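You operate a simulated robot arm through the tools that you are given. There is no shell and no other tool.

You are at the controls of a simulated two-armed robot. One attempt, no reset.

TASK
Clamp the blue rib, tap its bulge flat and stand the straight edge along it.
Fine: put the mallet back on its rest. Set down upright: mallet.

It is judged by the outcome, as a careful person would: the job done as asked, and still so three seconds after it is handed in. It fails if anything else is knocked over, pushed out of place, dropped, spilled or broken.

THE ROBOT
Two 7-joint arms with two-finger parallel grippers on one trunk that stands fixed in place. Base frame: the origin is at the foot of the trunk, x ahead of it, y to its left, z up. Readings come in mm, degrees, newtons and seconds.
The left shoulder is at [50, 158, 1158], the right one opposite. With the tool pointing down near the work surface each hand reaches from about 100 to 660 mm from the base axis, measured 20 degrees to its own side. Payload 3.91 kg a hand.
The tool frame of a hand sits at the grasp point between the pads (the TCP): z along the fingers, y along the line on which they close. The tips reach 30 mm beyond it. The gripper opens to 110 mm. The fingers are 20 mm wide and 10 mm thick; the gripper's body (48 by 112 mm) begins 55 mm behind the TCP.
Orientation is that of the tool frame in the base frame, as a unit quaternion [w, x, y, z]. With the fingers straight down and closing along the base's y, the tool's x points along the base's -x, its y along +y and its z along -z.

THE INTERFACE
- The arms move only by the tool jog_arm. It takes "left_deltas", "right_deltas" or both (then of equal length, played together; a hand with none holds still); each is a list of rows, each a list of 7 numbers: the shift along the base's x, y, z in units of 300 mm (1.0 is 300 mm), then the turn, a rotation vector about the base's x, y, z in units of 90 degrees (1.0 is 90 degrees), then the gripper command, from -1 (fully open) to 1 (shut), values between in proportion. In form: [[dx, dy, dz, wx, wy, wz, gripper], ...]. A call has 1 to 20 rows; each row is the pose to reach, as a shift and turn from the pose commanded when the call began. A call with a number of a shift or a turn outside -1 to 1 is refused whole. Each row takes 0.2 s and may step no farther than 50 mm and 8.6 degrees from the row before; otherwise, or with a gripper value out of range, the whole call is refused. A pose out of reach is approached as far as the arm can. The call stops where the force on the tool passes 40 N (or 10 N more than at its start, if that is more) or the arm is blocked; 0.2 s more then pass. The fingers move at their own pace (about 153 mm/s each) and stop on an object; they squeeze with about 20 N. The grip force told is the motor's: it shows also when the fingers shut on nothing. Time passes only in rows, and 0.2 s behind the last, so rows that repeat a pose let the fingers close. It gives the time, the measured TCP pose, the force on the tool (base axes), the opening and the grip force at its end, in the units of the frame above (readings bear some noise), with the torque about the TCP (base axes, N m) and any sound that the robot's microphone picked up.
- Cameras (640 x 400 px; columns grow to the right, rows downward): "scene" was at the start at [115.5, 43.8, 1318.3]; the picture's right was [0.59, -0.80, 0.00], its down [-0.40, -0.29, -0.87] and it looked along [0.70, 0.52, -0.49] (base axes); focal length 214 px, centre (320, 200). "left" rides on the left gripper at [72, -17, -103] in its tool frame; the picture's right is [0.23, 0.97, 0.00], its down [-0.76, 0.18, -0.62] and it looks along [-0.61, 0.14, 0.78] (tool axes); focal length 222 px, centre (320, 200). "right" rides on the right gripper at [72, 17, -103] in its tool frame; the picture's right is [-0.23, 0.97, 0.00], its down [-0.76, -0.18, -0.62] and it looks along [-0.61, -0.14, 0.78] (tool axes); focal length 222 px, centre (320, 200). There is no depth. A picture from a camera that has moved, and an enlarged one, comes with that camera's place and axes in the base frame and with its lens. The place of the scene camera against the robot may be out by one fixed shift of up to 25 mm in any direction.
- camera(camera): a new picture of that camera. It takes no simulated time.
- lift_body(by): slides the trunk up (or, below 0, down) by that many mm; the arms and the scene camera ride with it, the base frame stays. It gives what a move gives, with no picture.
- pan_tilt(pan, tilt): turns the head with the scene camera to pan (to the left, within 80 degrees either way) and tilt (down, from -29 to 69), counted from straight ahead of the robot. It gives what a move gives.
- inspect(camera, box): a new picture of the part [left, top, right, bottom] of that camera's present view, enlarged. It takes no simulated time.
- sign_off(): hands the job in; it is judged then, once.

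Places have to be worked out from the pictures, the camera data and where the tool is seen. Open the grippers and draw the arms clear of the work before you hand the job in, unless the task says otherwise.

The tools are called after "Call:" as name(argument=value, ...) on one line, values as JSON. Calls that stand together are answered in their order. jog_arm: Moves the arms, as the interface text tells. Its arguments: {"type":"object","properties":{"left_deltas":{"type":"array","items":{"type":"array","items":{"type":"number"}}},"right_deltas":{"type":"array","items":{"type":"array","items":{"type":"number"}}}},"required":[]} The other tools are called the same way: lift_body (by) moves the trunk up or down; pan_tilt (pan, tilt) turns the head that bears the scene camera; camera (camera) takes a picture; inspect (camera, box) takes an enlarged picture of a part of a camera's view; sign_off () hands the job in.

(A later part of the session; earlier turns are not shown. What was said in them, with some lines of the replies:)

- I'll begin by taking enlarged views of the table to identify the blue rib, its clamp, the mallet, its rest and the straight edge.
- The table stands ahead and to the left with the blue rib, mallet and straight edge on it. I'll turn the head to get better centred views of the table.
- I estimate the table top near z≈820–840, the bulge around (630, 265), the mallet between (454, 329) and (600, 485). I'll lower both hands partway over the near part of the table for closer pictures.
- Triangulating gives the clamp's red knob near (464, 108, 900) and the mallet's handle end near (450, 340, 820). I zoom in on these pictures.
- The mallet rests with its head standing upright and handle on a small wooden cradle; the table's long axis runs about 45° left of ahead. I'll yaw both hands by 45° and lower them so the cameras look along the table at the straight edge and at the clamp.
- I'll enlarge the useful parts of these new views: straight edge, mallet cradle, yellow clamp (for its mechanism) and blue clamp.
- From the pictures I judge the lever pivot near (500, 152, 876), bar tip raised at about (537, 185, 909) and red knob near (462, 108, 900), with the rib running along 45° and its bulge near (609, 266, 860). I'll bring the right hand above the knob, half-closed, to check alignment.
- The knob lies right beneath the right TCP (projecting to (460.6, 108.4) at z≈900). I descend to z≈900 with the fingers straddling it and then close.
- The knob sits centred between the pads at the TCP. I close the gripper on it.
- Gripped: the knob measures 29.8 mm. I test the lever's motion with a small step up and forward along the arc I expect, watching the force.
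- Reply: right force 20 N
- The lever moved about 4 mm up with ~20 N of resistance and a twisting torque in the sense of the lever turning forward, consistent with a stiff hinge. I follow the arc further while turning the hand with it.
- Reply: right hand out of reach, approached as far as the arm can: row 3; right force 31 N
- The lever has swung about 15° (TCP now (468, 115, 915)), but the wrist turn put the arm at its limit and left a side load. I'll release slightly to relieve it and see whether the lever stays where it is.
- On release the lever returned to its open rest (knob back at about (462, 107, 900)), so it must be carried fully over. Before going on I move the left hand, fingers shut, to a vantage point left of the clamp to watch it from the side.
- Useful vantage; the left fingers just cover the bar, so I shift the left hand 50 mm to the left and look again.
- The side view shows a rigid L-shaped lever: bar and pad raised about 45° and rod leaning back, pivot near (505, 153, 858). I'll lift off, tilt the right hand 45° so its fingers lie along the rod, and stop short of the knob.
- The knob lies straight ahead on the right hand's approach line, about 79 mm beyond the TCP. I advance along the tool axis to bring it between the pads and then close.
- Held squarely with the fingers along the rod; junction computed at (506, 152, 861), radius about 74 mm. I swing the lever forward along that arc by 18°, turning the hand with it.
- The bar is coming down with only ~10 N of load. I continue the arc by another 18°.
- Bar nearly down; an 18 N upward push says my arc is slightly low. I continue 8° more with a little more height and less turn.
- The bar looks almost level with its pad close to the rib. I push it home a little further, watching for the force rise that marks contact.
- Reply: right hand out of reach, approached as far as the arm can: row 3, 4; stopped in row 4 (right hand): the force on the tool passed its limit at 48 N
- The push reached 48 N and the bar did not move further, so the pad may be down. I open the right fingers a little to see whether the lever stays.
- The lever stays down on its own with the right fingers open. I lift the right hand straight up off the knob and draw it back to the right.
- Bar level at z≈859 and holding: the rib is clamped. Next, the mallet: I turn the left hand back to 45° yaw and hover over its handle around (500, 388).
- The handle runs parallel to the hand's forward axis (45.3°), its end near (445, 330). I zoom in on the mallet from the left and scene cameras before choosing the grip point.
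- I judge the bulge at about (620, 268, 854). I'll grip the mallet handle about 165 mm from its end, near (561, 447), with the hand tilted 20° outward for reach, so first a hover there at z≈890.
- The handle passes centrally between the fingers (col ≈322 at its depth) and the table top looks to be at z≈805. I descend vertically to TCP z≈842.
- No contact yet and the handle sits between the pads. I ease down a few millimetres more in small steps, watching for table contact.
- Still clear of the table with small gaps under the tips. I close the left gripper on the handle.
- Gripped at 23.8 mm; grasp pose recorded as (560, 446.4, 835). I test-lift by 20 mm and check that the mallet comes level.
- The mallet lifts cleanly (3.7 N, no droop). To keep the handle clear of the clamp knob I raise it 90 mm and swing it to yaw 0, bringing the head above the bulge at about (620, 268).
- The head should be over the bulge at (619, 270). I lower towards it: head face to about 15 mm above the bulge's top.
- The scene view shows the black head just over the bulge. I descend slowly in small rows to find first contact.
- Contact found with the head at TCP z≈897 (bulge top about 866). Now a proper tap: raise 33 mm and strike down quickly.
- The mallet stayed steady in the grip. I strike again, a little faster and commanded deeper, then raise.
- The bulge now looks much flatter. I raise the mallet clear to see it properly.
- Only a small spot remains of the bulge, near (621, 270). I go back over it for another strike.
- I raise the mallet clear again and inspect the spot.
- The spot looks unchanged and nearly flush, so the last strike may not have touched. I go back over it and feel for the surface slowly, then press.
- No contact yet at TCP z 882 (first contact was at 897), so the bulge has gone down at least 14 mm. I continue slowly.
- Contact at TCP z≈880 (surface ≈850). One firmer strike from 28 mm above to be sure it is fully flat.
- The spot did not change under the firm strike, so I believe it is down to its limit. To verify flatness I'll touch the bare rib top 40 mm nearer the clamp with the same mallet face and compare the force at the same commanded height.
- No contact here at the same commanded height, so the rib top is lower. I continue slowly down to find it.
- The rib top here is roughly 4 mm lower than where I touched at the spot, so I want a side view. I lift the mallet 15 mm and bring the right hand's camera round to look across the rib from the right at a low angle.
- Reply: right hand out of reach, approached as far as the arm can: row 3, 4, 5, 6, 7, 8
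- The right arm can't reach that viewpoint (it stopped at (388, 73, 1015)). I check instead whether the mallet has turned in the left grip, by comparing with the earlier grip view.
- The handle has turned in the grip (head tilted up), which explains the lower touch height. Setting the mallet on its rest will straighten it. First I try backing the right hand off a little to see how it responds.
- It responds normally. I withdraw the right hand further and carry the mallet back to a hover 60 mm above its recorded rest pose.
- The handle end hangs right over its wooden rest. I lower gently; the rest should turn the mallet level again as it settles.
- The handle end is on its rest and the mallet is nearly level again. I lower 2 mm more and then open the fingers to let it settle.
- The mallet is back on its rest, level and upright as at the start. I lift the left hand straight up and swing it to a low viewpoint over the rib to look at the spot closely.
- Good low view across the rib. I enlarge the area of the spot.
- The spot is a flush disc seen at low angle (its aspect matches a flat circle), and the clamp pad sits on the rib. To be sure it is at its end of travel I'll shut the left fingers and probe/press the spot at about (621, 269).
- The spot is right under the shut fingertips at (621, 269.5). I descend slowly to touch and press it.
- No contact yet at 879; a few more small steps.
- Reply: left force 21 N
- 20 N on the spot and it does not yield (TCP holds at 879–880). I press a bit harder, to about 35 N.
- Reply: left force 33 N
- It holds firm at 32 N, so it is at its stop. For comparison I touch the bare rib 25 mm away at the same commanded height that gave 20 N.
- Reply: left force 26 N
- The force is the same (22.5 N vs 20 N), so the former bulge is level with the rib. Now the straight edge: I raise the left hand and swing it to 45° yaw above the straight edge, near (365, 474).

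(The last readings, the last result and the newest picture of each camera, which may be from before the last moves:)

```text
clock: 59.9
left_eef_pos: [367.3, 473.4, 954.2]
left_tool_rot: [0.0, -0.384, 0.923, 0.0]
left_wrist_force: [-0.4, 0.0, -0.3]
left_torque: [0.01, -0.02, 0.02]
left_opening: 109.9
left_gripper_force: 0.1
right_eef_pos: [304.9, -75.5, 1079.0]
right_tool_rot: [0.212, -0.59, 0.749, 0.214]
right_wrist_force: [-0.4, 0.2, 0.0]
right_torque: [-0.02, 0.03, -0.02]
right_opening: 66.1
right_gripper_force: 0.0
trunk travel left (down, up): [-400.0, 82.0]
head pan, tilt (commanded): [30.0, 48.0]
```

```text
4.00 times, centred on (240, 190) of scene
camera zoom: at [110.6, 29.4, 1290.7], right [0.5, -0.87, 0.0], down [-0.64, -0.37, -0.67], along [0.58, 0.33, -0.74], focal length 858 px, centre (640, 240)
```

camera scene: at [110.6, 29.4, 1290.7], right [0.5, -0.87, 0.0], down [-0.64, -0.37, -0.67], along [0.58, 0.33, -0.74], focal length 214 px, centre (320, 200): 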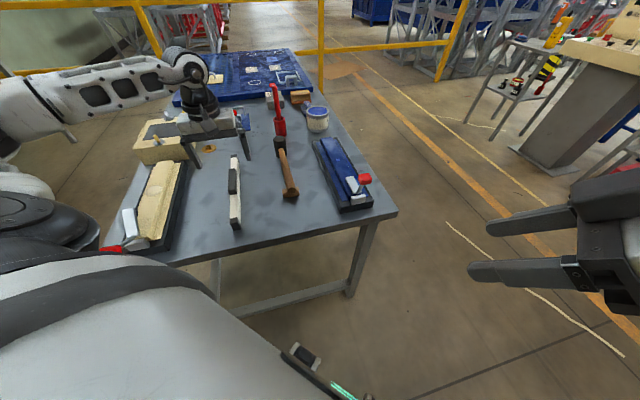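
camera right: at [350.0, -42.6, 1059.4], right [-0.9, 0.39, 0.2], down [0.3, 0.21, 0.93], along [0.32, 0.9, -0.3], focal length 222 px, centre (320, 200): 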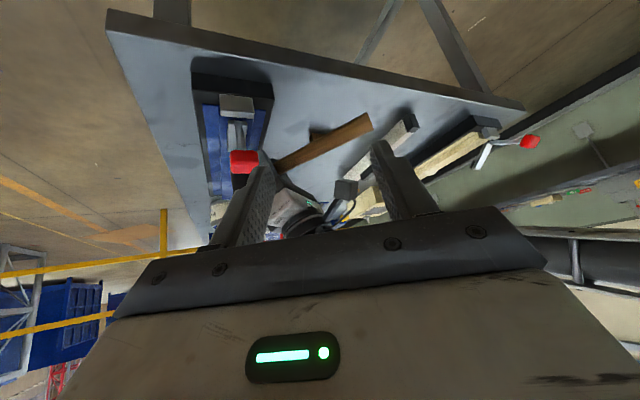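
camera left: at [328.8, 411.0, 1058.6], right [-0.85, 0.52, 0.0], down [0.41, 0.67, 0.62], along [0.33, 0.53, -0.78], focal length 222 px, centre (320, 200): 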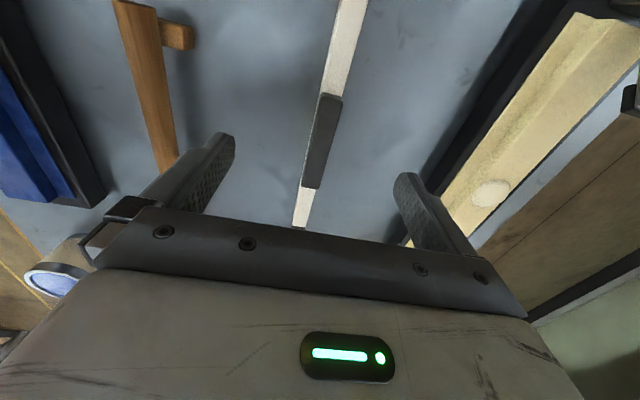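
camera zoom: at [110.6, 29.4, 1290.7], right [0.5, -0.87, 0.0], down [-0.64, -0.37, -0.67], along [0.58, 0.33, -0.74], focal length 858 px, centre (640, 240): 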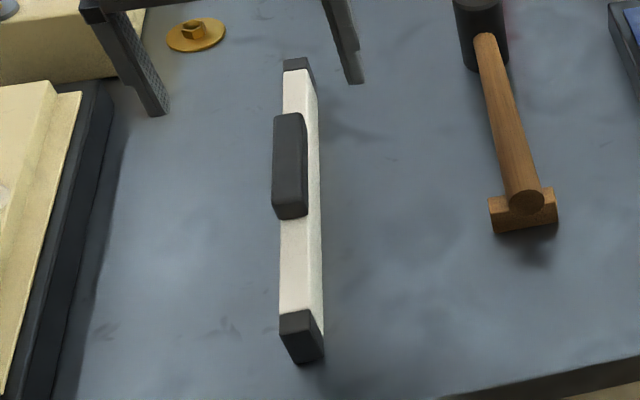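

I need the straight edge's profile, so I tilt the left hand and look at its near end from a lower angle.

Call:
jog_arm(left_deltas=[[-0.06, -0.076, -0.03, 0.063, -0.0626, 0, -1], [-0.12, -0.152, -0.06, 0.126, -0.1252, 0, -1], [-0.18, -0.228, -0.09, 0.189, -0.1878, 0, -1], [-0.24, -0.304, -0.12, 0.252, -0.2504, 0, -1], [-0.307, -0.38, -0.157, 0.315, -0.313, 0, -1]])

Call:
camera(camera="left")

```text
clock: 61.1
left_eef_pos: [308.5, 365.5, 887.6]
left_tool_rot: [0.315, -0.361, 0.868, 0.131]
left_wrist_force: [0.4, -0.3, 0.0]
left_torque: [-0.01, 0.02, -0.01]
left_opening: 110.2
left_gripper_force: 0.1
left hand out of reach, approached as far as the arm can: row 4, 5
right_eef_pos: [305.5, -74.7, 1079.2]
right_tool_rot: [0.212, -0.59, 0.749, 0.214]
right_wrist_force: [-0.3, -0.2, 0.6]
right_torque: [0.02, -0.03, -0.01]
right_opening: 66.3
right_gripper_force: 0.0
trunk travel left (down, up): [-400.0, 82.0]
head pan, tilt (commanded): [30.0, 48.0]
```

```text
taken
camera left: at [233.1, 269.2, 920.6], right [-0.81, 0.56, -0.15], down [0.0, 0.26, 0.97], along [0.58, 0.79, -0.21], focal length 222 px, centre (320, 200)
```

left: 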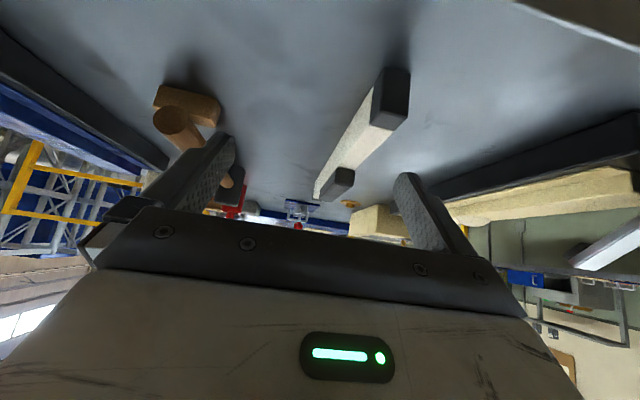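

Call:
inspect(camera="left", box=[280, 40, 440, 220])

```text
2.22 times, centred on (360, 130) of left
camera zoom: at [233.1, 269.2, 920.6], right [-0.81, 0.56, -0.15], down [0.0, 0.26, 0.97], along [0.58, 0.79, -0.21], focal length 494 px, centre (231, 356)
```

zoom: 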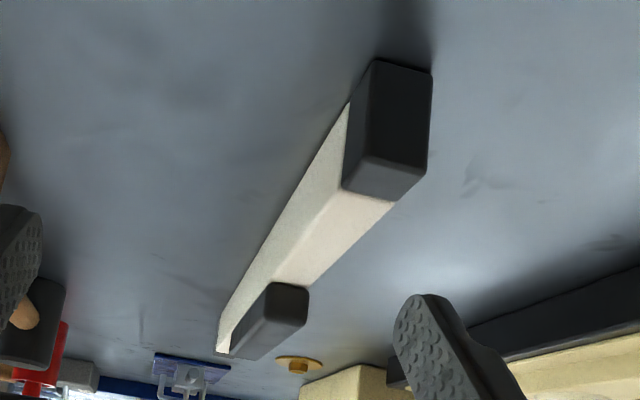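

The straight edge stands on its 18–20 mm wide edge, about 30 mm tall and ~295 mm long, with a 100 mm grip block on top, centre near (382.5, 494). I'll take it by the block with the hand tilted 30° (for reach at the rib), hovering first.

Call:
jog_arm(left_deltas=[[0, 0, 0.1, 0, 0, 0, -0.5], [0.05, 0.09, 0.15, -0.02, 0.02, 0, -0.3], [0.1, 0.18, 0.15, -0.04, 0.039, 0, -0.2], [0.15, 0.27, 0.15, -0.06, 0.059, 0, -0.2], [0.2, 0.36, 0.15, -0.0788, 0.0783, 0, -0.2], [0.247, 0.428, 0.15, -0.0788, 0.0783, 0, -0.2]])

Call:
camera(camera="left")

Call:
inspect(camera="scene", box=[200, 120, 300, 240])

```text
clock: 62.5
left_eef_pos: [381.4, 499.0, 932.1]
left_tool_rot: [0.238, -0.37, 0.893, 0.099]
left_wrist_force: [0.0, 0.1, -0.1]
left_torque: [0.04, -0.02, -0.01]
left_opening: 66.3
left_gripper_force: 0.0
left hand out of reach, approached as far as the arm can: row 1
right_eef_pos: [305.4, -74.7, 1078.9]
right_tool_rot: [0.211, -0.59, 0.749, 0.214]
right_wrist_force: [0.1, 0.9, -0.2]
right_torque: [-0.03, 0.01, 0.02]
right_opening: 66.0
right_gripper_force: 0.1
trunk travel left (down, up): [-400.0, 82.0]
head pan, tilt (commanded): [30.0, 48.0]
```

```text
taken
camera left: at [311.9, 407.0, 984.8], right [-0.83, 0.55, -0.11], down [0.12, 0.37, 0.92], along [0.55, 0.75, -0.37], focal length 222 px, centre (320, 200)
```

left: 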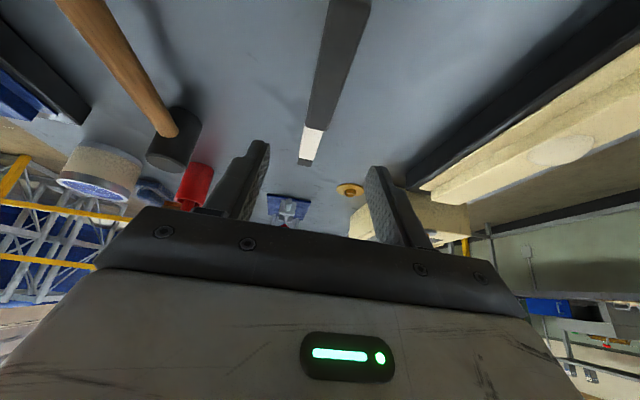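

```text
3.33 times, centred on (250, 180) of scene
camera zoom: at [110.9, 29.4, 1290.6], right [0.5, -0.87, 0.0], down [-0.64, -0.37, -0.67], along [0.58, 0.33, -0.74], focal length 715 px, centre (553, 267)
```

zoom: 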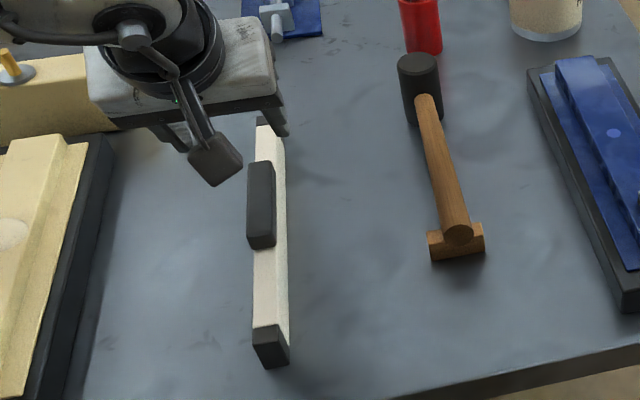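

I check the lateral alignment with an enlarged view.

Call:
inspect(camera="left", box=[240, 0, 400, 200])

```text
2.00 times, centred on (320, 100) of left
camera zoom: at [311.9, 407.0, 984.8], right [-0.83, 0.55, -0.11], down [0.12, 0.37, 0.92], along [0.55, 0.75, -0.37], focal length 444 px, centre (320, 400)
```

zoom: 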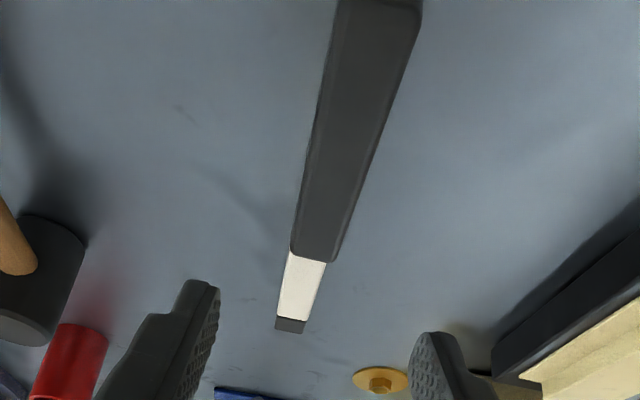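

Aligned within about 1.5 mm. I lower straddling the block to TCP z≈846 and close.

Call:
jog_arm(left_deltas=[[0.002, -0.002, -0.1, 0, 0, 0, -0.2], [0.003, -0.003, -0.2, 0, 0, 0, -0.2], [0.003, -0.003, -0.26, 0, 0, 0, -0.2], [0.003, -0.003, -0.287, 0, 0, 0, -0.2]])

Call:
inspect(camera="left", box=[200, 40, 440, 240])

Call:
inspect(camera="scene", box=[200, 120, 300, 240])

```text
clock: 63.5
left_eef_pos: [381.6, 496.0, 845.0]
left_tool_rot: [0.24, -0.37, 0.892, 0.1]
left_wrist_force: [-0.6, -0.2, 0.6]
left_torque: [-0.02, -0.03, -0.01]
left_opening: 65.9
left_gripper_force: 0.0
right_eef_pos: [306.0, -74.8, 1079.3]
right_tool_rot: [0.211, -0.59, 0.749, 0.214]
right_wrist_force: [-0.4, 0.1, -0.2]
right_torque: [0.0, 0.03, 0.02]
right_opening: 66.2
right_gripper_force: 0.1
trunk travel left (down, up): [-400.0, 82.0]
head pan, tilt (commanded): [30.0, 48.0]
```

```text
2.00 times, centred on (320, 140) of left
camera zoom: at [311.5, 404.3, 898.5], right [-0.83, 0.55, -0.11], down [0.12, 0.37, 0.92], along [0.55, 0.75, -0.37], focal length 444 px, centre (320, 320)
```

zoom: 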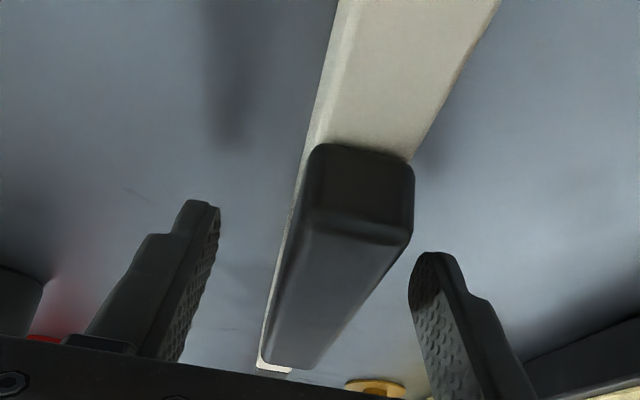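

```text
3.33 times, centred on (250, 180) of scene
camera zoom: at [110.9, 29.4, 1290.6], right [0.5, -0.87, 0.0], down [-0.64, -0.37, -0.67], along [0.58, 0.33, -0.74], focal length 715 px, centre (553, 267)
```

zoom: 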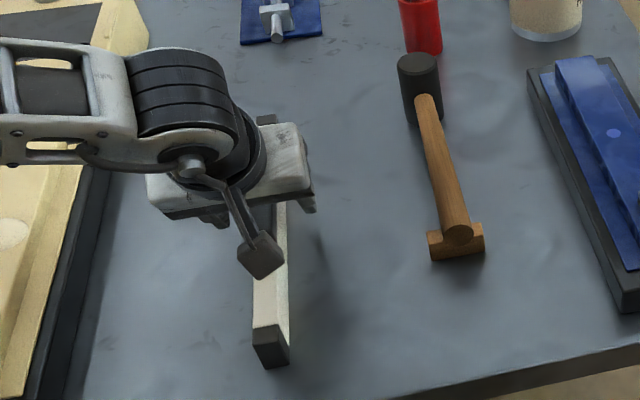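

The block is between the fingers. I close on it.

Call:
jog_arm(left_deltas=[[0, 0, 0, 0, 0, 0, 0.4], [0, 0, 0, 0, 0, 0, 1], [0, 0, 0, 0, 0, 0, 1], [0, 0, 0, 0, 0, 0, 1]])

Call:
inspect(camera="left", box=[200, 40, 440, 240])

```text
clock: 64.5
left_eef_pos: [380.6, 496.5, 845.2]
left_tool_rot: [0.239, -0.37, 0.892, 0.1]
left_wrist_force: [0.9, -1.0, -1.0]
left_torque: [0.1, -0.11, -0.08]
left_opening: 22.2
left_gripper_force: 20.2
right_eef_pos: [305.9, -75.7, 1079.5]
right_tool_rot: [0.211, -0.59, 0.749, 0.214]
right_wrist_force: [-0.4, 0.6, -0.1]
right_torque: [0.02, 0.01, 0.02]
right_opening: 65.8
right_gripper_force: 0.1
trunk travel left (down, up): [-400.0, 82.0]
head pan, tilt (commanded): [30.0, 48.0]
```

```text
2.00 times, centred on (320, 140) of left
camera zoom: at [311.4, 404.1, 898.5], right [-0.83, 0.55, -0.11], down [0.12, 0.37, 0.92], along [0.55, 0.75, -0.37], focal length 444 px, centre (320, 320)
```

zoom: 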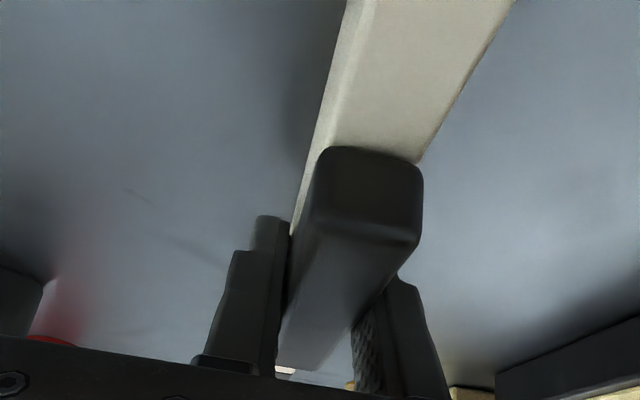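

Held at 22.2 mm. I test-lift by 25 mm.

Call:
jog_arm(left_deltas=[[0, 0, 0.03, 0, 0, 0, 1], [0, 0, 0.06, 0, 0, 0, 1], [0, 0, 0.085, 0, 0, 0, 1]])

Call:
inspect(camera="scene", box=[200, 120, 300, 240])

Call:
inspect(camera="left", box=[200, 40, 440, 240])

```text
clock: 65.3
left_eef_pos: [381.6, 498.6, 868.6]
left_tool_rot: [0.237, -0.371, 0.892, 0.098]
left_wrist_force: [0.2, 0.1, -5.0]
left_torque: [-0.01, -0.03, -0.01]
left_opening: 21.7
left_gripper_force: 20.1
right_eef_pos: [306.3, -74.2, 1077.9]
right_tool_rot: [0.212, -0.59, 0.749, 0.214]
right_wrist_force: [-0.3, -0.1, 1.1]
right_torque: [-0.06, 0.02, 0.02]
right_opening: 65.9
right_gripper_force: 0.0
trunk travel left (down, up): [-400.0, 82.0]
head pan, tilt (commanded): [30.0, 48.0]
```

```text
3.33 times, centred on (250, 180) of scene
camera zoom: at [111.1, 29.7, 1290.6], right [0.5, -0.87, 0.0], down [-0.64, -0.37, -0.67], along [0.58, 0.33, -0.74], focal length 715 px, centre (553, 267)
```

zoom: 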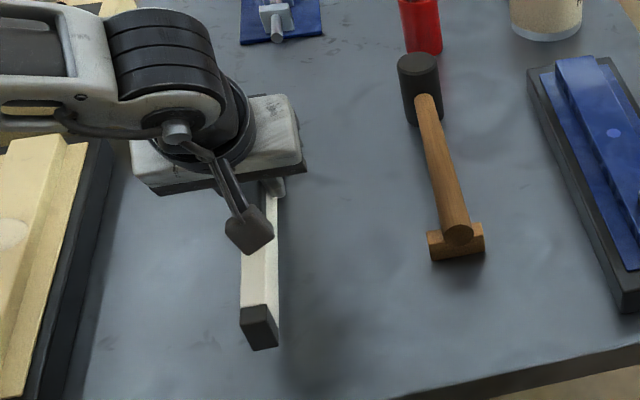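

```text
2.00 times, centred on (320, 140) of left
camera zoom: at [312.0, 404.5, 923.5], right [-0.83, 0.55, -0.11], down [0.12, 0.37, 0.92], along [0.55, 0.75, -0.37], focal length 444 px, centre (320, 320)
```

zoom: 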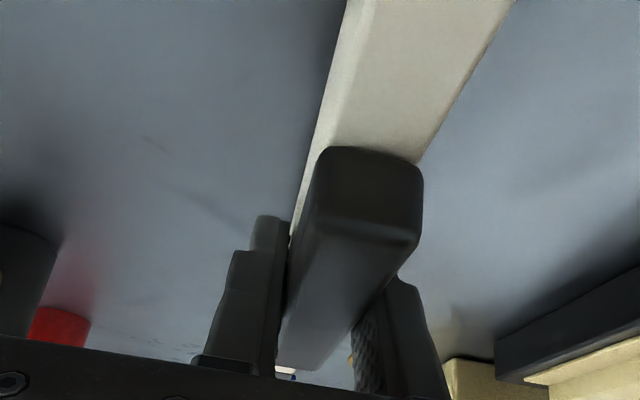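

Lifted level and balanced (5 N). The target centre on the rib is about (666, 314.5), so the near end clears the clamp bar. I raise it, carry it over, and stop about 15 mm above the rib.

Call:
jog_arm(left_deltas=[[0, 0, 0.15, 0, 0, 0, 1], [0, 0, 0.305, 0, 0, 0, 1], [0.1185, -0.0754, 0.305, 0, 0, 0, 1], [0.237, -0.151, 0.305, 0, 0, 0, 1], [0.3555, -0.226, 0.305, 0, 0, 0, 1], [0.474, -0.3015, 0.305, 0, 0, 0, 1], [0.5925, -0.377, 0.305, 0, 0, 0, 1], [0.711, -0.452, 0.305, 0, 0, 0, 1], [0.8295, -0.5275, 0.305, 0, 0, 0, 1], [0.948, -0.603, 0.305, 0, 0, 0, 1], [0.948, -0.603, 0.22, 0, 0, 0, 1]])

Call:
camera(camera="left")

Call:
inspect(camera="scene", box=[270, 80, 400, 220])

```text
clock: 67.7
left_eef_pos: [666.6, 315.5, 937.9]
left_tool_rot: [0.239, -0.37, 0.892, 0.1]
left_wrist_force: [-0.7, 0.2, -5.1]
left_torque: [-0.01, -0.02, 0.03]
left_opening: 22.0
left_gripper_force: 20.0
right_eef_pos: [306.0, -74.7, 1079.7]
right_tool_rot: [0.211, -0.59, 0.75, 0.214]
right_wrist_force: [-0.3, 0.2, 0.1]
right_torque: [-0.02, 0.0, 0.0]
right_opening: 65.9
right_gripper_force: 0.1
trunk travel left (down, up): [-400.0, 82.0]
head pan, tilt (commanded): [30.0, 48.0]
```

```text
taken
camera left: at [598.2, 222.9, 990.5], right [-0.83, 0.55, -0.11], down [0.12, 0.37, 0.92], along [0.55, 0.75, -0.37], focal length 222 px, centre (320, 200)
```

left: 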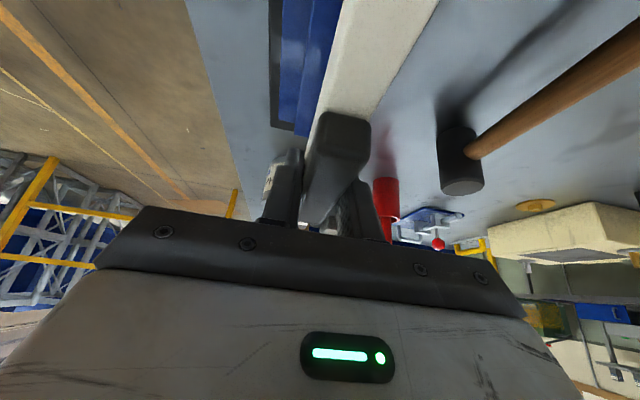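

```text
2.86 times, centred on (335, 150) of scene
camera zoom: at [111.6, 29.8, 1290.5], right [0.5, -0.87, 0.0], down [-0.64, -0.37, -0.67], along [0.58, 0.33, -0.74], focal length 613 px, centre (277, 343)
```

zoom: 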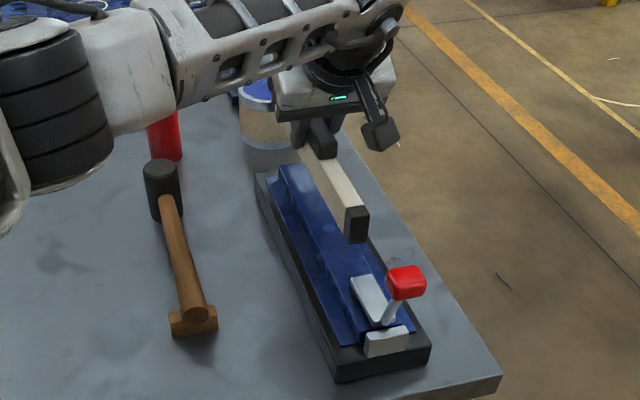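

In place above the rib: the near end computes to about (560, 210), some 10 mm beyond the clamp bar's tip and on the rib's centre line. I lower to about 14 mm above the surface and check.

Call:
jog_arm(left_deltas=[[0, 0, -0.06, 0, 0, 0, 1], [0, 0, -0.115, 0, 0, 0, 1]])

Call:
inspect(camera="scene", box=[290, 90, 390, 200])

Call:
inspect(camera="left", box=[220, 0, 460, 240])

```text
clock: 68.3
left_eef_pos: [666.2, 314.9, 902.7]
left_tool_rot: [0.238, -0.37, 0.893, 0.098]
left_wrist_force: [0.0, 0.4, -4.5]
left_torque: [0.05, -0.02, -0.01]
left_opening: 22.0
left_gripper_force: 19.7
right_eef_pos: [305.0, -74.1, 1079.3]
right_tool_rot: [0.21, -0.591, 0.749, 0.214]
right_wrist_force: [-0.1, -0.6, 0.0]
right_torque: [0.01, 0.01, 0.02]
right_opening: 65.8
right_gripper_force: 0.0
trunk travel left (down, up): [-400.0, 82.0]
head pan, tilt (commanded): [30.0, 48.0]
```

```text
3.64 times, centred on (340, 145) of scene
camera zoom: at [111.4, 29.6, 1290.6], right [0.5, -0.87, 0.0], down [-0.64, -0.37, -0.67], along [0.58, 0.33, -0.74], focal length 780 px, centre (247, 400)
```

zoom: 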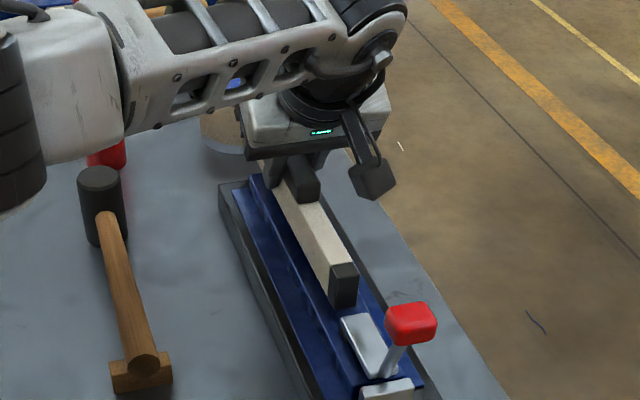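

```text
1.67 times, centred on (340, 120) of left
camera zoom: at [597.6, 223.1, 955.4], right [-0.83, 0.55, -0.11], down [0.12, 0.37, 0.92], along [0.55, 0.75, -0.37], focal length 370 px, centre (287, 333)
```

zoom: 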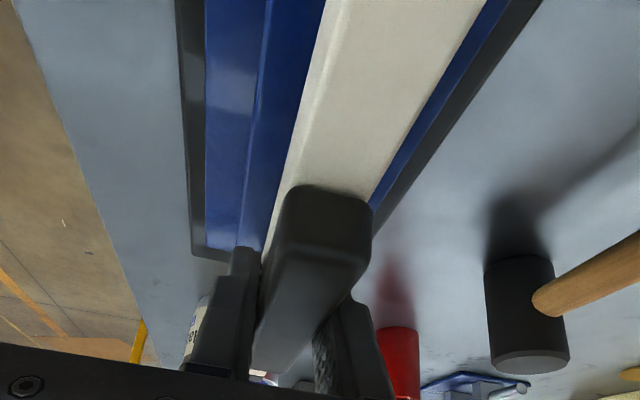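

Everything lines up, with about 11 mm gap to the clamp bar. I lower slowly onto the rib.

Call:
jog_arm(left_deltas=[[0, 0, -0.02, 0, 0, 0, 1], [0, 0, -0.033, 0, 0, 0, 1], [0, 0, -0.038, 0, 0, 0, 1], [0, 0, -0.043, 0, 0, 0, 1]])

```text
clock: 69.3
left_eef_pos: [666.1, 316.9, 892.6]
left_tool_rot: [0.242, -0.372, 0.891, 0.101]
left_wrist_force: [-2.8, 4.4, 13.9]
left_torque: [0.21, 0.03, 0.04]
left_opening: 22.2
left_gripper_force: 20.1
right_eef_pos: [303.7, -76.2, 1080.6]
right_tool_rot: [0.212, -0.591, 0.749, 0.214]
right_wrist_force: [-0.4, 0.1, -0.4]
right_torque: [0.01, 0.02, 0.01]
right_opening: 65.9
right_gripper_force: 0.0
trunk travel left (down, up): [-400.0, 82.0]
head pan, tilt (commanded): [30.0, 48.0]
```

It's seated: 19 N of contact with little torque. I ease up slightly to take off the pressing force and look at how it sits.

Call:
jog_arm(left_deltas=[[0, 0, 0.005, 0, 0, 0, 1], [0, 0, 0.009, 0, 0, 0, 1]])

Call:
inspect(camera="scene", box=[290, 90, 390, 200])

Call:
inspect(camera="left", box=[220, 0, 460, 240])

```text
clock: 69.9
left_eef_pos: [664.9, 315.0, 892.1]
left_tool_rot: [0.24, -0.37, 0.892, 0.099]
left_wrist_force: [2.1, 2.9, 5.8]
left_torque: [0.34, -0.28, 0.08]
left_opening: 21.6
left_gripper_force: 20.0
right_eef_pos: [305.0, -74.6, 1080.4]
right_tool_rot: [0.212, -0.59, 0.749, 0.215]
right_wrist_force: [0.8, 0.4, -0.5]
right_torque: [0.0, -0.04, 0.02]
right_opening: 65.9
right_gripper_force: 0.0
trunk travel left (down, up): [-400.0, 82.0]
head pan, tilt (commanded): [30.0, 48.0]
```

```text
3.64 times, centred on (340, 145) of scene
camera zoom: at [110.3, 29.3, 1290.6], right [0.5, -0.87, 0.0], down [-0.64, -0.37, -0.67], along [0.58, 0.33, -0.74], focal length 780 px, centre (247, 400)
```

zoom: 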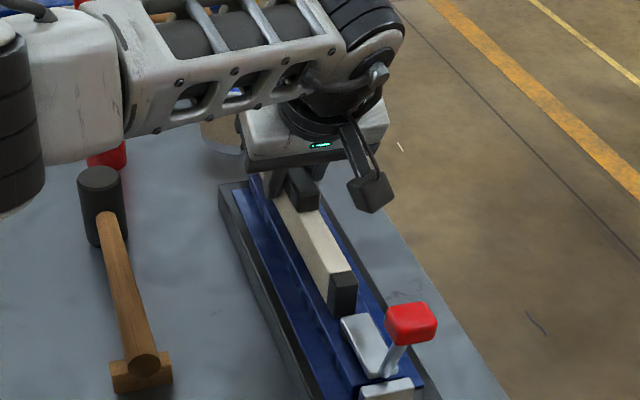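

```text
1.67 times, centred on (340, 120) of left
camera zoom: at [596.2, 222.4, 945.6], right [-0.83, 0.55, -0.11], down [0.12, 0.37, 0.92], along [0.55, 0.75, -0.37], focal length 370 px, centre (287, 333)
```

zoom: 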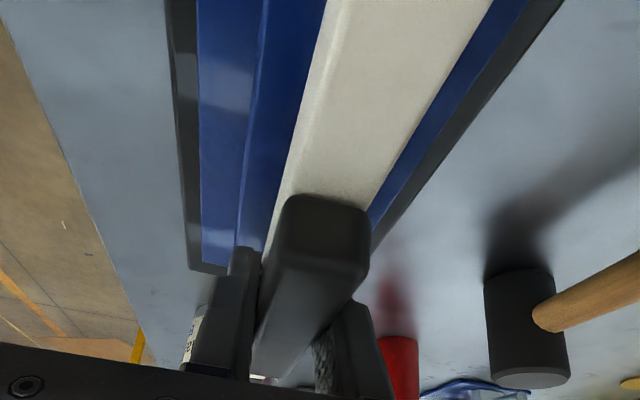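

The bar is centred on the ridge (x−y≈351) and bearing on the rib. I relieve a bit more and open the fingers gently.

Call:
jog_arm(left_deltas=[[0, 0, 0.004, 0, 0, 0, 1], [0, 0, 0.004, 0, 0, 0, 0.55], [0, 0, 0.004, 0, 0, 0, 0.45], [0, 0, 0.004, 0, 0, 0, 0.3], [0, 0, 0.004, 0, 0, 0, 0.1]])

Call:
inspect(camera="scene", box=[290, 90, 390, 200])

Call:
inspect(camera="left", box=[220, 0, 460, 240])

```text
clock: 71.1
left_eef_pos: [664.6, 315.3, 892.3]
left_tool_rot: [0.24, -0.371, 0.892, 0.1]
left_wrist_force: [0.6, 0.3, -0.3]
left_torque: [0.01, 0.01, -0.01]
left_opening: 49.8
left_gripper_force: 0.1
right_eef_pos: [304.7, -76.0, 1078.8]
right_tool_rot: [0.211, -0.59, 0.749, 0.215]
right_wrist_force: [0.2, 0.5, 0.6]
right_torque: [-0.01, 0.0, -0.02]
right_opening: 66.0
right_gripper_force: 0.0
trunk travel left (down, up): [-400.0, 82.0]
head pan, tilt (commanded): [30.0, 48.0]
```

```text
3.64 times, centred on (340, 145) of scene
camera zoom: at [110.8, 29.3, 1290.6], right [0.5, -0.87, 0.0], down [-0.64, -0.37, -0.67], along [0.58, 0.33, -0.74], focal length 780 px, centre (247, 400)
```

zoom: 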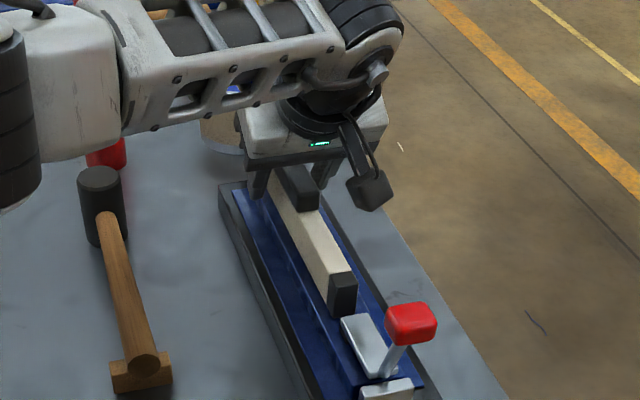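

```text
1.67 times, centred on (340, 120) of left
camera zoom: at [596.3, 223.2, 946.7], right [-0.83, 0.55, -0.11], down [0.12, 0.37, 0.92], along [0.55, 0.75, -0.37], focal length 370 px, centre (287, 333)
```

zoom: 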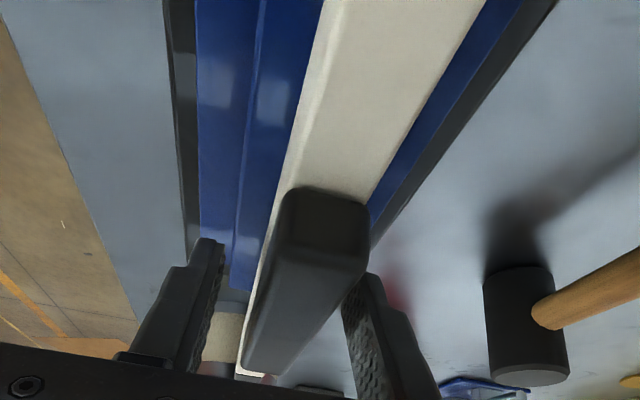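

It stands on its own. I raise the left hand straight up, clear of the block, then draw it back.

Call:
jog_arm(left_deltas=[[0, 0, 0.05, 0, 0, 0, 0.1], [0, 0, 0.15, 0, 0, 0, 0.0], [0, 0, 0.3, 0, 0, 0, 0.0], [0, 0, 0.42, 0, 0, 0, 0.0], [-0.1, 0.04, 0.5, 0, 0, 0, 0.0], [-0.23, 0.09, 0.55, 0, 0, 0, -0.2], [-0.36, 0.14, 0.6, 0, 0, 0, -0.4], [-0.5, 0.18, 0.64, 0, 0, 0, -0.4], [-0.64, 0.22, 0.68, 0, 0, 0, -0.4], [-0.78, 0.26, 0.7, 0, 0, 0, -0.4]])

Call:
camera(camera="scene")

Call:
inspect(camera="scene", box=[270, 80, 400, 220])

Call:
camera(camera="left")

```text
clock: 73.3
left_eef_pos: [432.2, 393.5, 1102.9]
left_tool_rot: [0.239, -0.371, 0.892, 0.101]
left_wrist_force: [-0.1, -0.6, -0.3]
left_torque: [0.02, 0.01, 0.01]
left_opening: 76.7
left_gripper_force: 0.1
right_eef_pos: [304.3, -73.9, 1079.2]
right_tool_rot: [0.212, -0.59, 0.748, 0.216]
right_wrist_force: [-0.5, 0.1, -0.7]
right_torque: [-0.01, -0.02, 0.01]
right_opening: 66.1
right_gripper_force: 0.1
trunk travel left (down, up): [-400.0, 82.0]
head pan, tilt (commanded): [30.0, 48.0]
```

```text
taken
camera scene: at [110.4, 29.5, 1290.7], right [0.5, -0.87, 0.0], down [-0.64, -0.37, -0.67], along [0.58, 0.33, -0.74], focal length 214 px, centre (320, 200)
```

scene: 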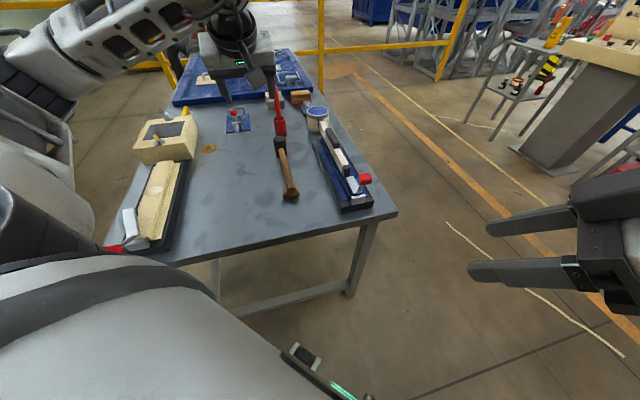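

```text
2.86 times, centred on (335, 150) of scene
camera zoom: at [110.4, 29.5, 1290.7], right [0.5, -0.87, 0.0], down [-0.64, -0.37, -0.67], along [0.58, 0.33, -0.74], focal length 613 px, centre (277, 343)
```

zoom: 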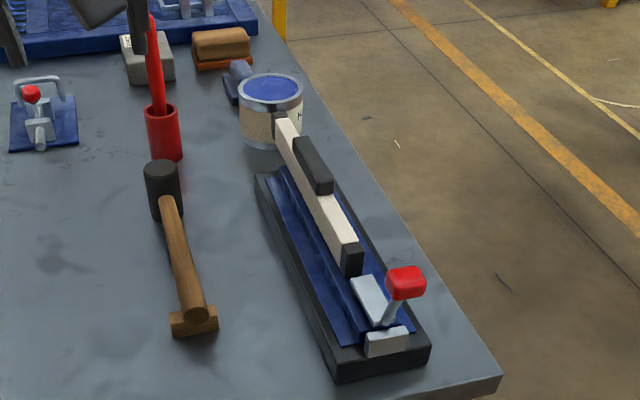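

```text
taken
camera left: at [362.8, 301.5, 1157.5], right [-0.83, 0.55, -0.11], down [0.12, 0.37, 0.92], along [0.55, 0.75, -0.37], focal length 222 px, centre (320, 200)
```

left: 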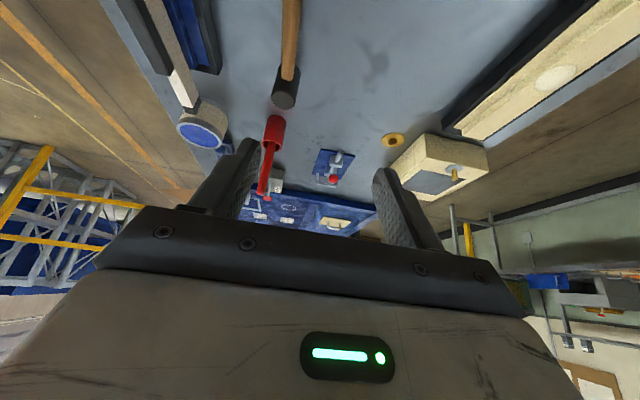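

The straight edge stands along the rib. Its far end passes near the paint can, so I zoom in to check there is a gap, and check the mallet and clamp.

Call:
inspect(camera="left", box=[120, 0, 260, 160])

Call:
inspect(camera="scene", box=[300, 95, 350, 145])

Call:
inspect(camera="scene", box=[310, 130, 390, 220])

Call:
inspect(camera="scene", box=[255, 120, 315, 210])

```text
2.50 times, centred on (190, 80) of left
camera zoom: at [362.8, 301.5, 1157.5], right [-0.83, 0.55, -0.11], down [0.12, 0.37, 0.92], along [0.55, 0.75, -0.37], focal length 555 px, centre (645, 500)
```

zoom: 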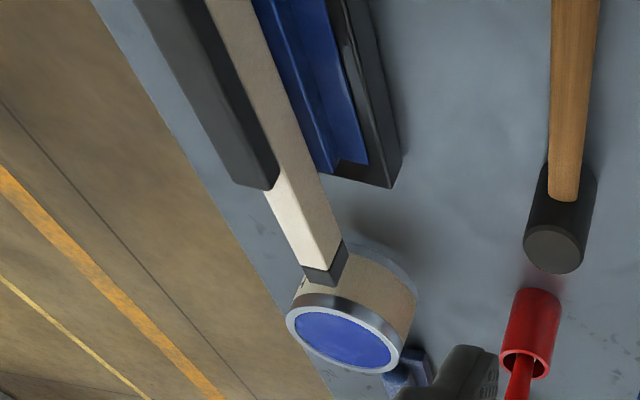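

```text
8.00 times, centred on (325, 120) of scene
camera zoom: at [110.4, 29.5, 1290.7], right [0.5, -0.87, 0.0], down [-0.64, -0.37, -0.67], along [0.58, 0.33, -0.74], focal length 1716 px, centre (280, 840)
```

zoom: 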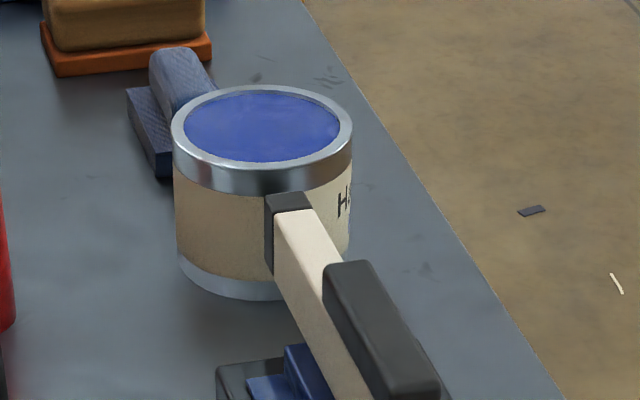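

```text
4.44 times, centred on (350, 175) of scene
camera zoom: at [110.4, 29.5, 1290.7], right [0.5, -0.87, 0.0], down [-0.64, -0.37, -0.67], along [0.58, 0.33, -0.74], focal length 953 px, centre (187, 311)
```

zoom: 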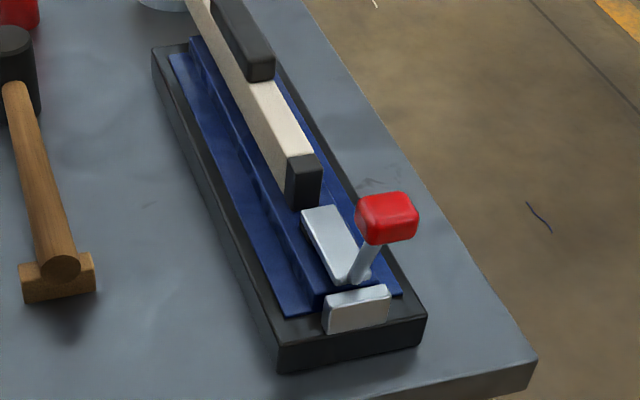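

```text
4.44 times, centred on (285, 165) of scene
camera zoom: at [110.4, 29.5, 1290.7], right [0.5, -0.87, 0.0], down [-0.64, -0.37, -0.67], along [0.58, 0.33, -0.74], focal length 953 px, centre (476, 356)
```

zoom: 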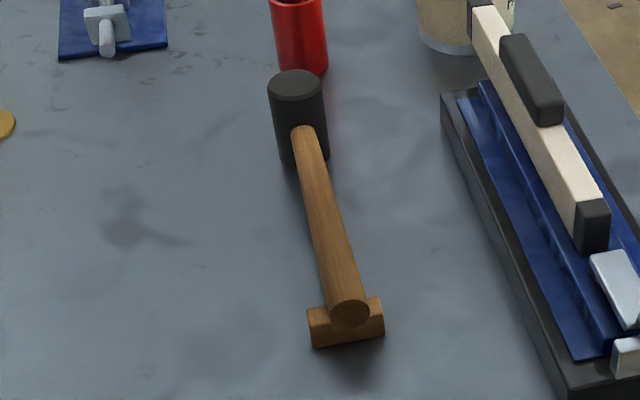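

The far end clears the can by roughly 25 mm, the mallet sits on its rest upright, and the clamp is closed. I take one more low, close look at the clamp pad and the straight edge's footing with the left camera (fingers shut, well clear).

Call:
jog_arm(left_deltas=[[0.02, -0.049, -0.08, 0.0041, -0.0139, -0.0808, 1], [0.04, -0.099, -0.16, 0.0081, -0.0279, -0.1616, 1], [0.06, -0.148, -0.24, 0.0122, -0.0418, -0.2424, 1], [0.08, -0.198, -0.32, 0.0162, -0.0558, -0.3232, 1], [0.1, -0.247, -0.4, 0.0203, -0.0697, -0.4039, 1], [0.12, -0.296, -0.48, 0.0243, -0.0836, -0.4847, 1], [0.14, -0.346, -0.56, 0.0284, -0.0976, -0.5655, 1], [0.16, -0.395, -0.64, 0.0324, -0.1115, -0.6463, 1]])

Call:
camera(camera="left")

```text
clock: 75.1
left_eef_pos: [482.4, 274.3, 912.5]
left_tool_rot: [0.34, 0.109, 0.933, -0.038]
left_wrist_force: [0.8, -0.6, -0.8]
left_torque: [0.05, 0.01, -0.01]
left_opening: 0.0
left_gripper_force: 20.0
right_eef_pos: [305.6, -74.0, 1079.2]
right_tool_rot: [0.21, -0.59, 0.749, 0.214]
right_wrist_force: [0.4, -0.9, 0.5]
right_torque: [0.0, 0.01, -0.01]
right_opening: 66.2
right_gripper_force: 0.0
trunk travel left (down, up): [-400.0, 82.0]
head pan, tilt (commanded): [30.0, 48.0]
```

```text
taken
camera left: at [358.4, 286.1, 944.7], right [0.06, 0.99, -0.14], down [0.22, 0.13, 0.97], along [0.97, -0.08, -0.21], focal length 222 px, centre (320, 200)
```

left: 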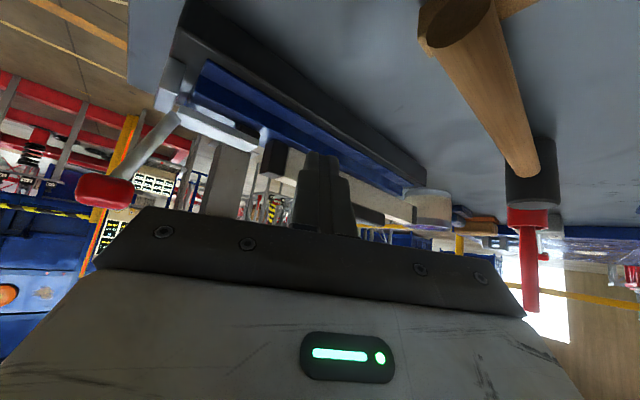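

Call:
inspect(camera="left", box=[140, 50, 300, 190])

Call:
inspect(camera="left", box=[230, 110, 290, 170])

Call:
inspect(camera="left", box=[340, 150, 470, 230])

Call:
inspect(camera="left", box=[400, 0, 580, 240])

```text
2.86 times, centred on (220, 120) of left
camera zoom: at [358.4, 286.1, 944.7], right [0.06, 0.99, -0.14], down [0.22, 0.13, 0.97], along [0.97, -0.08, -0.21], focal length 635 px, centre (606, 429)
```

zoom: 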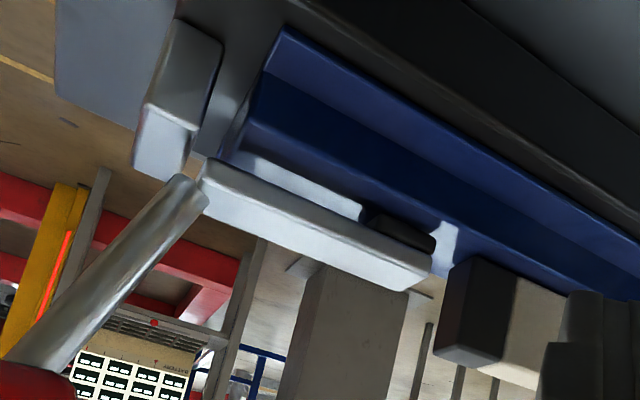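

```text
6.67 times, centred on (260, 140) of left
camera zoom: at [358.4, 286.1, 944.7], right [0.06, 0.99, -0.14], down [0.22, 0.13, 0.97], along [0.97, -0.08, -0.21], focal length 1481 px, centre (720, 600)
```

zoom: 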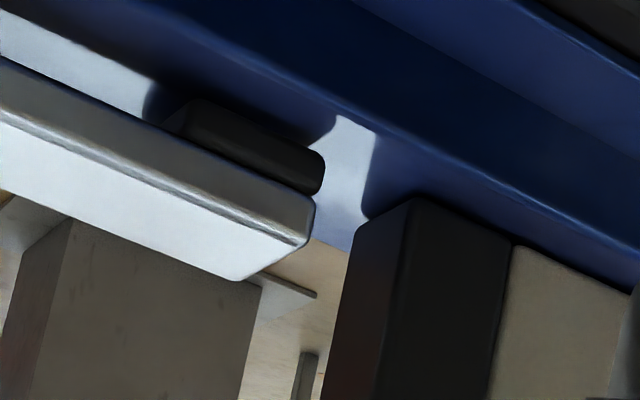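

```text
4.92 times, centred on (405, 190) of left
camera zoom: at [358.4, 286.1, 944.7], right [0.06, 0.99, -0.14], down [0.22, 0.13, 0.97], along [0.97, -0.08, -0.21], focal length 1094 px, centre (-98, 249)
```

zoom: 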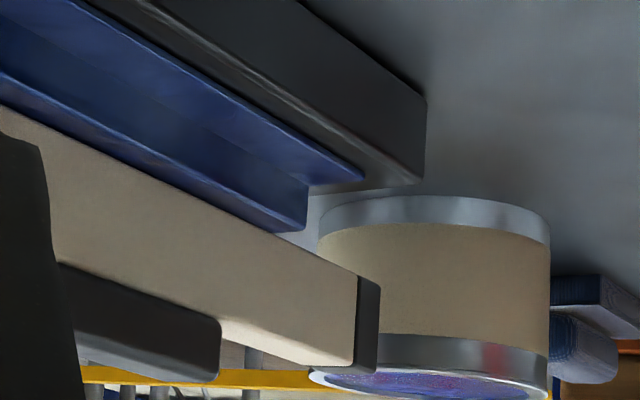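

```text
1.67 times, centred on (490, 120) of left
camera zoom: at [358.4, 286.1, 944.7], right [0.06, 0.99, -0.14], down [0.22, 0.13, 0.97], along [0.97, -0.08, -0.21], focal length 370 px, centre (37, 333)
```

zoom: 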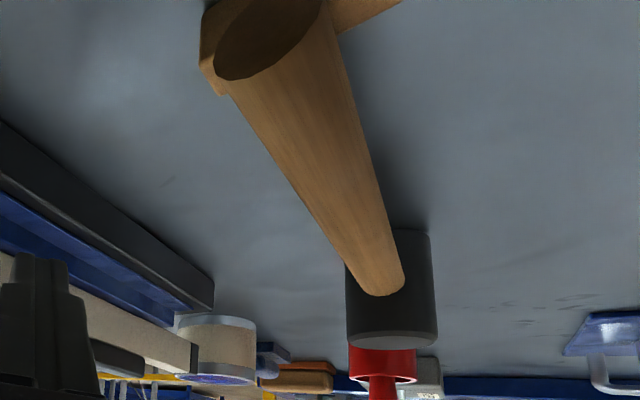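

The pad bears on the rib, the straight edge sits flush with a clear gap to the clamp bar and to the can, and the mallet is upright on its rest. I withdraw both arms and open the grippers.

Call:
jog_arm(left_deltas=[[-0.03, 0.02, 0.13, 0, 0, 0, 1], [-0.08, 0.05, 0.27, 0, 0, 0, 1], [-0.15, 0.08, 0.41, 0, 0, 0, 0.5], [-0.24, 0.11, 0.54, 0, 0, 0, 0.0], [-0.34, 0.14, 0.66, 0, 0, 0, -0.5], [-0.44, 0.17, 0.77, 0, 0, 0, -1], [-0.54, 0.2, 0.85, 0, 0, 0, -1], [-0.6, 0.22, 0.9, 0, 0, 0, -1]], right_deltas=[[-0.01, -0.04, 0.05, 0, 0, 0, -0.3], [-0.02, -0.08, 0.1, 0, 0, 0, -0.4], [-0.03, -0.12, 0.15, 0, 0, 0, -0.6], [-0.04, -0.16, 0.2, 0, 0, 0, -0.8], [-0.05, -0.2, 0.25, 0, 0, 0, -1], [-0.06, -0.24, 0.3, 0, 0, 0, -1], [-0.06, -0.24, 0.3, 0, 0, 0, -1], [-0.06, -0.24, 0.3, 0, 0, 0, -1]])

Call:
camera(camera="scene")

Call:
inspect(camera="scene", box=[210, 80, 400, 230])

```text
clock: 76.9
left_eef_pos: [298.7, 340.1, 1181.5]
left_tool_rot: [0.339, 0.108, 0.934, -0.039]
left_wrist_force: [0.1, -0.2, 0.2]
left_torque: [0.01, 0.02, 0.0]
left_opening: 110.2
left_gripper_force: 0.0
right_eef_pos: [289.2, -147.0, 1169.9]
right_tool_rot: [0.211, -0.59, 0.749, 0.214]
right_wrist_force: [0.6, 0.5, 1.0]
right_torque: [-0.01, 0.01, -0.01]
right_opening: 109.9
right_gripper_force: 0.0
trunk travel left (down, up): [-400.0, 82.0]
head pan, tilt (commanded): [30.0, 48.0]
```

```text
taken
camera scene: at [110.6, 29.3, 1290.7], right [0.5, -0.87, 0.0], down [-0.64, -0.37, -0.67], along [0.58, 0.33, -0.74], focal length 214 px, centre (320, 200)
```

scene: 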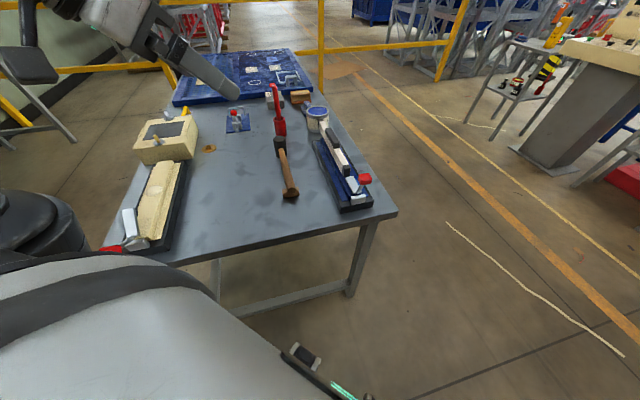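

```text
2.67 times, centred on (305, 155) of scene
camera zoom: at [110.6, 29.3, 1290.7], right [0.5, -0.87, 0.0], down [-0.64, -0.37, -0.67], along [0.58, 0.33, -0.74], focal length 572 px, centre (360, 320)
```

zoom: 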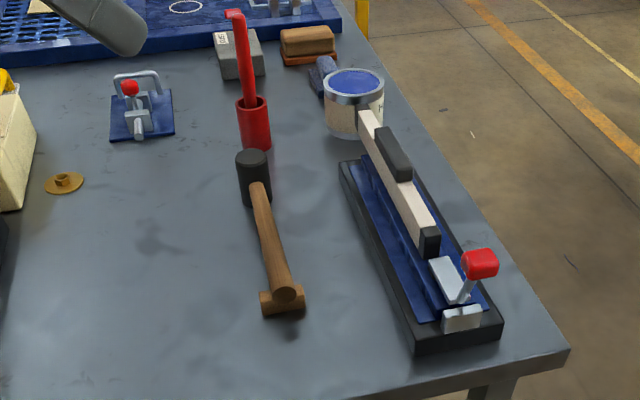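

The final view shows the rib clamped, the bulge tapped flat, the straight edge standing along the rib, and the mallet upright on its rest. Nothing else has been disturbed and both arms are clear with grippers open, so I hand the job in.

Call:
sign_off()

```text
The job is handed in.
```

The job is handed in: the blue rib is clamped, its bulge is tapped flat, and the straight edge stands along it. The mallet is back upright on its rest.

- **Clamp:** I swung the lever over until the pad bore on the rib. It stayed closed through all the tapping.
- **Bulge:** Most of it went down with the first two mallet taps. When I pressed the spot with shut fingertips, it did not give at 32 N. It also sat level with the rib 25 mm away, judged by equal contact force at the same height. A faint disc is still visible there.
- **Straight edge:** It is centred across the rib and stands on its own. The clamp covers the near end of the rib, so I placed it just past the clamp bar. It therefore overhangs the far end of the rib by about 80 mm, clearing the paint can by an estimated 20–30 mm.
- **Mallet:** It turned slightly in the grip while tapping, but settled level again when I lowered it onto its rest.

In the last pictures nothing else had been knocked or moved. Both arms are clear with the grippers open.
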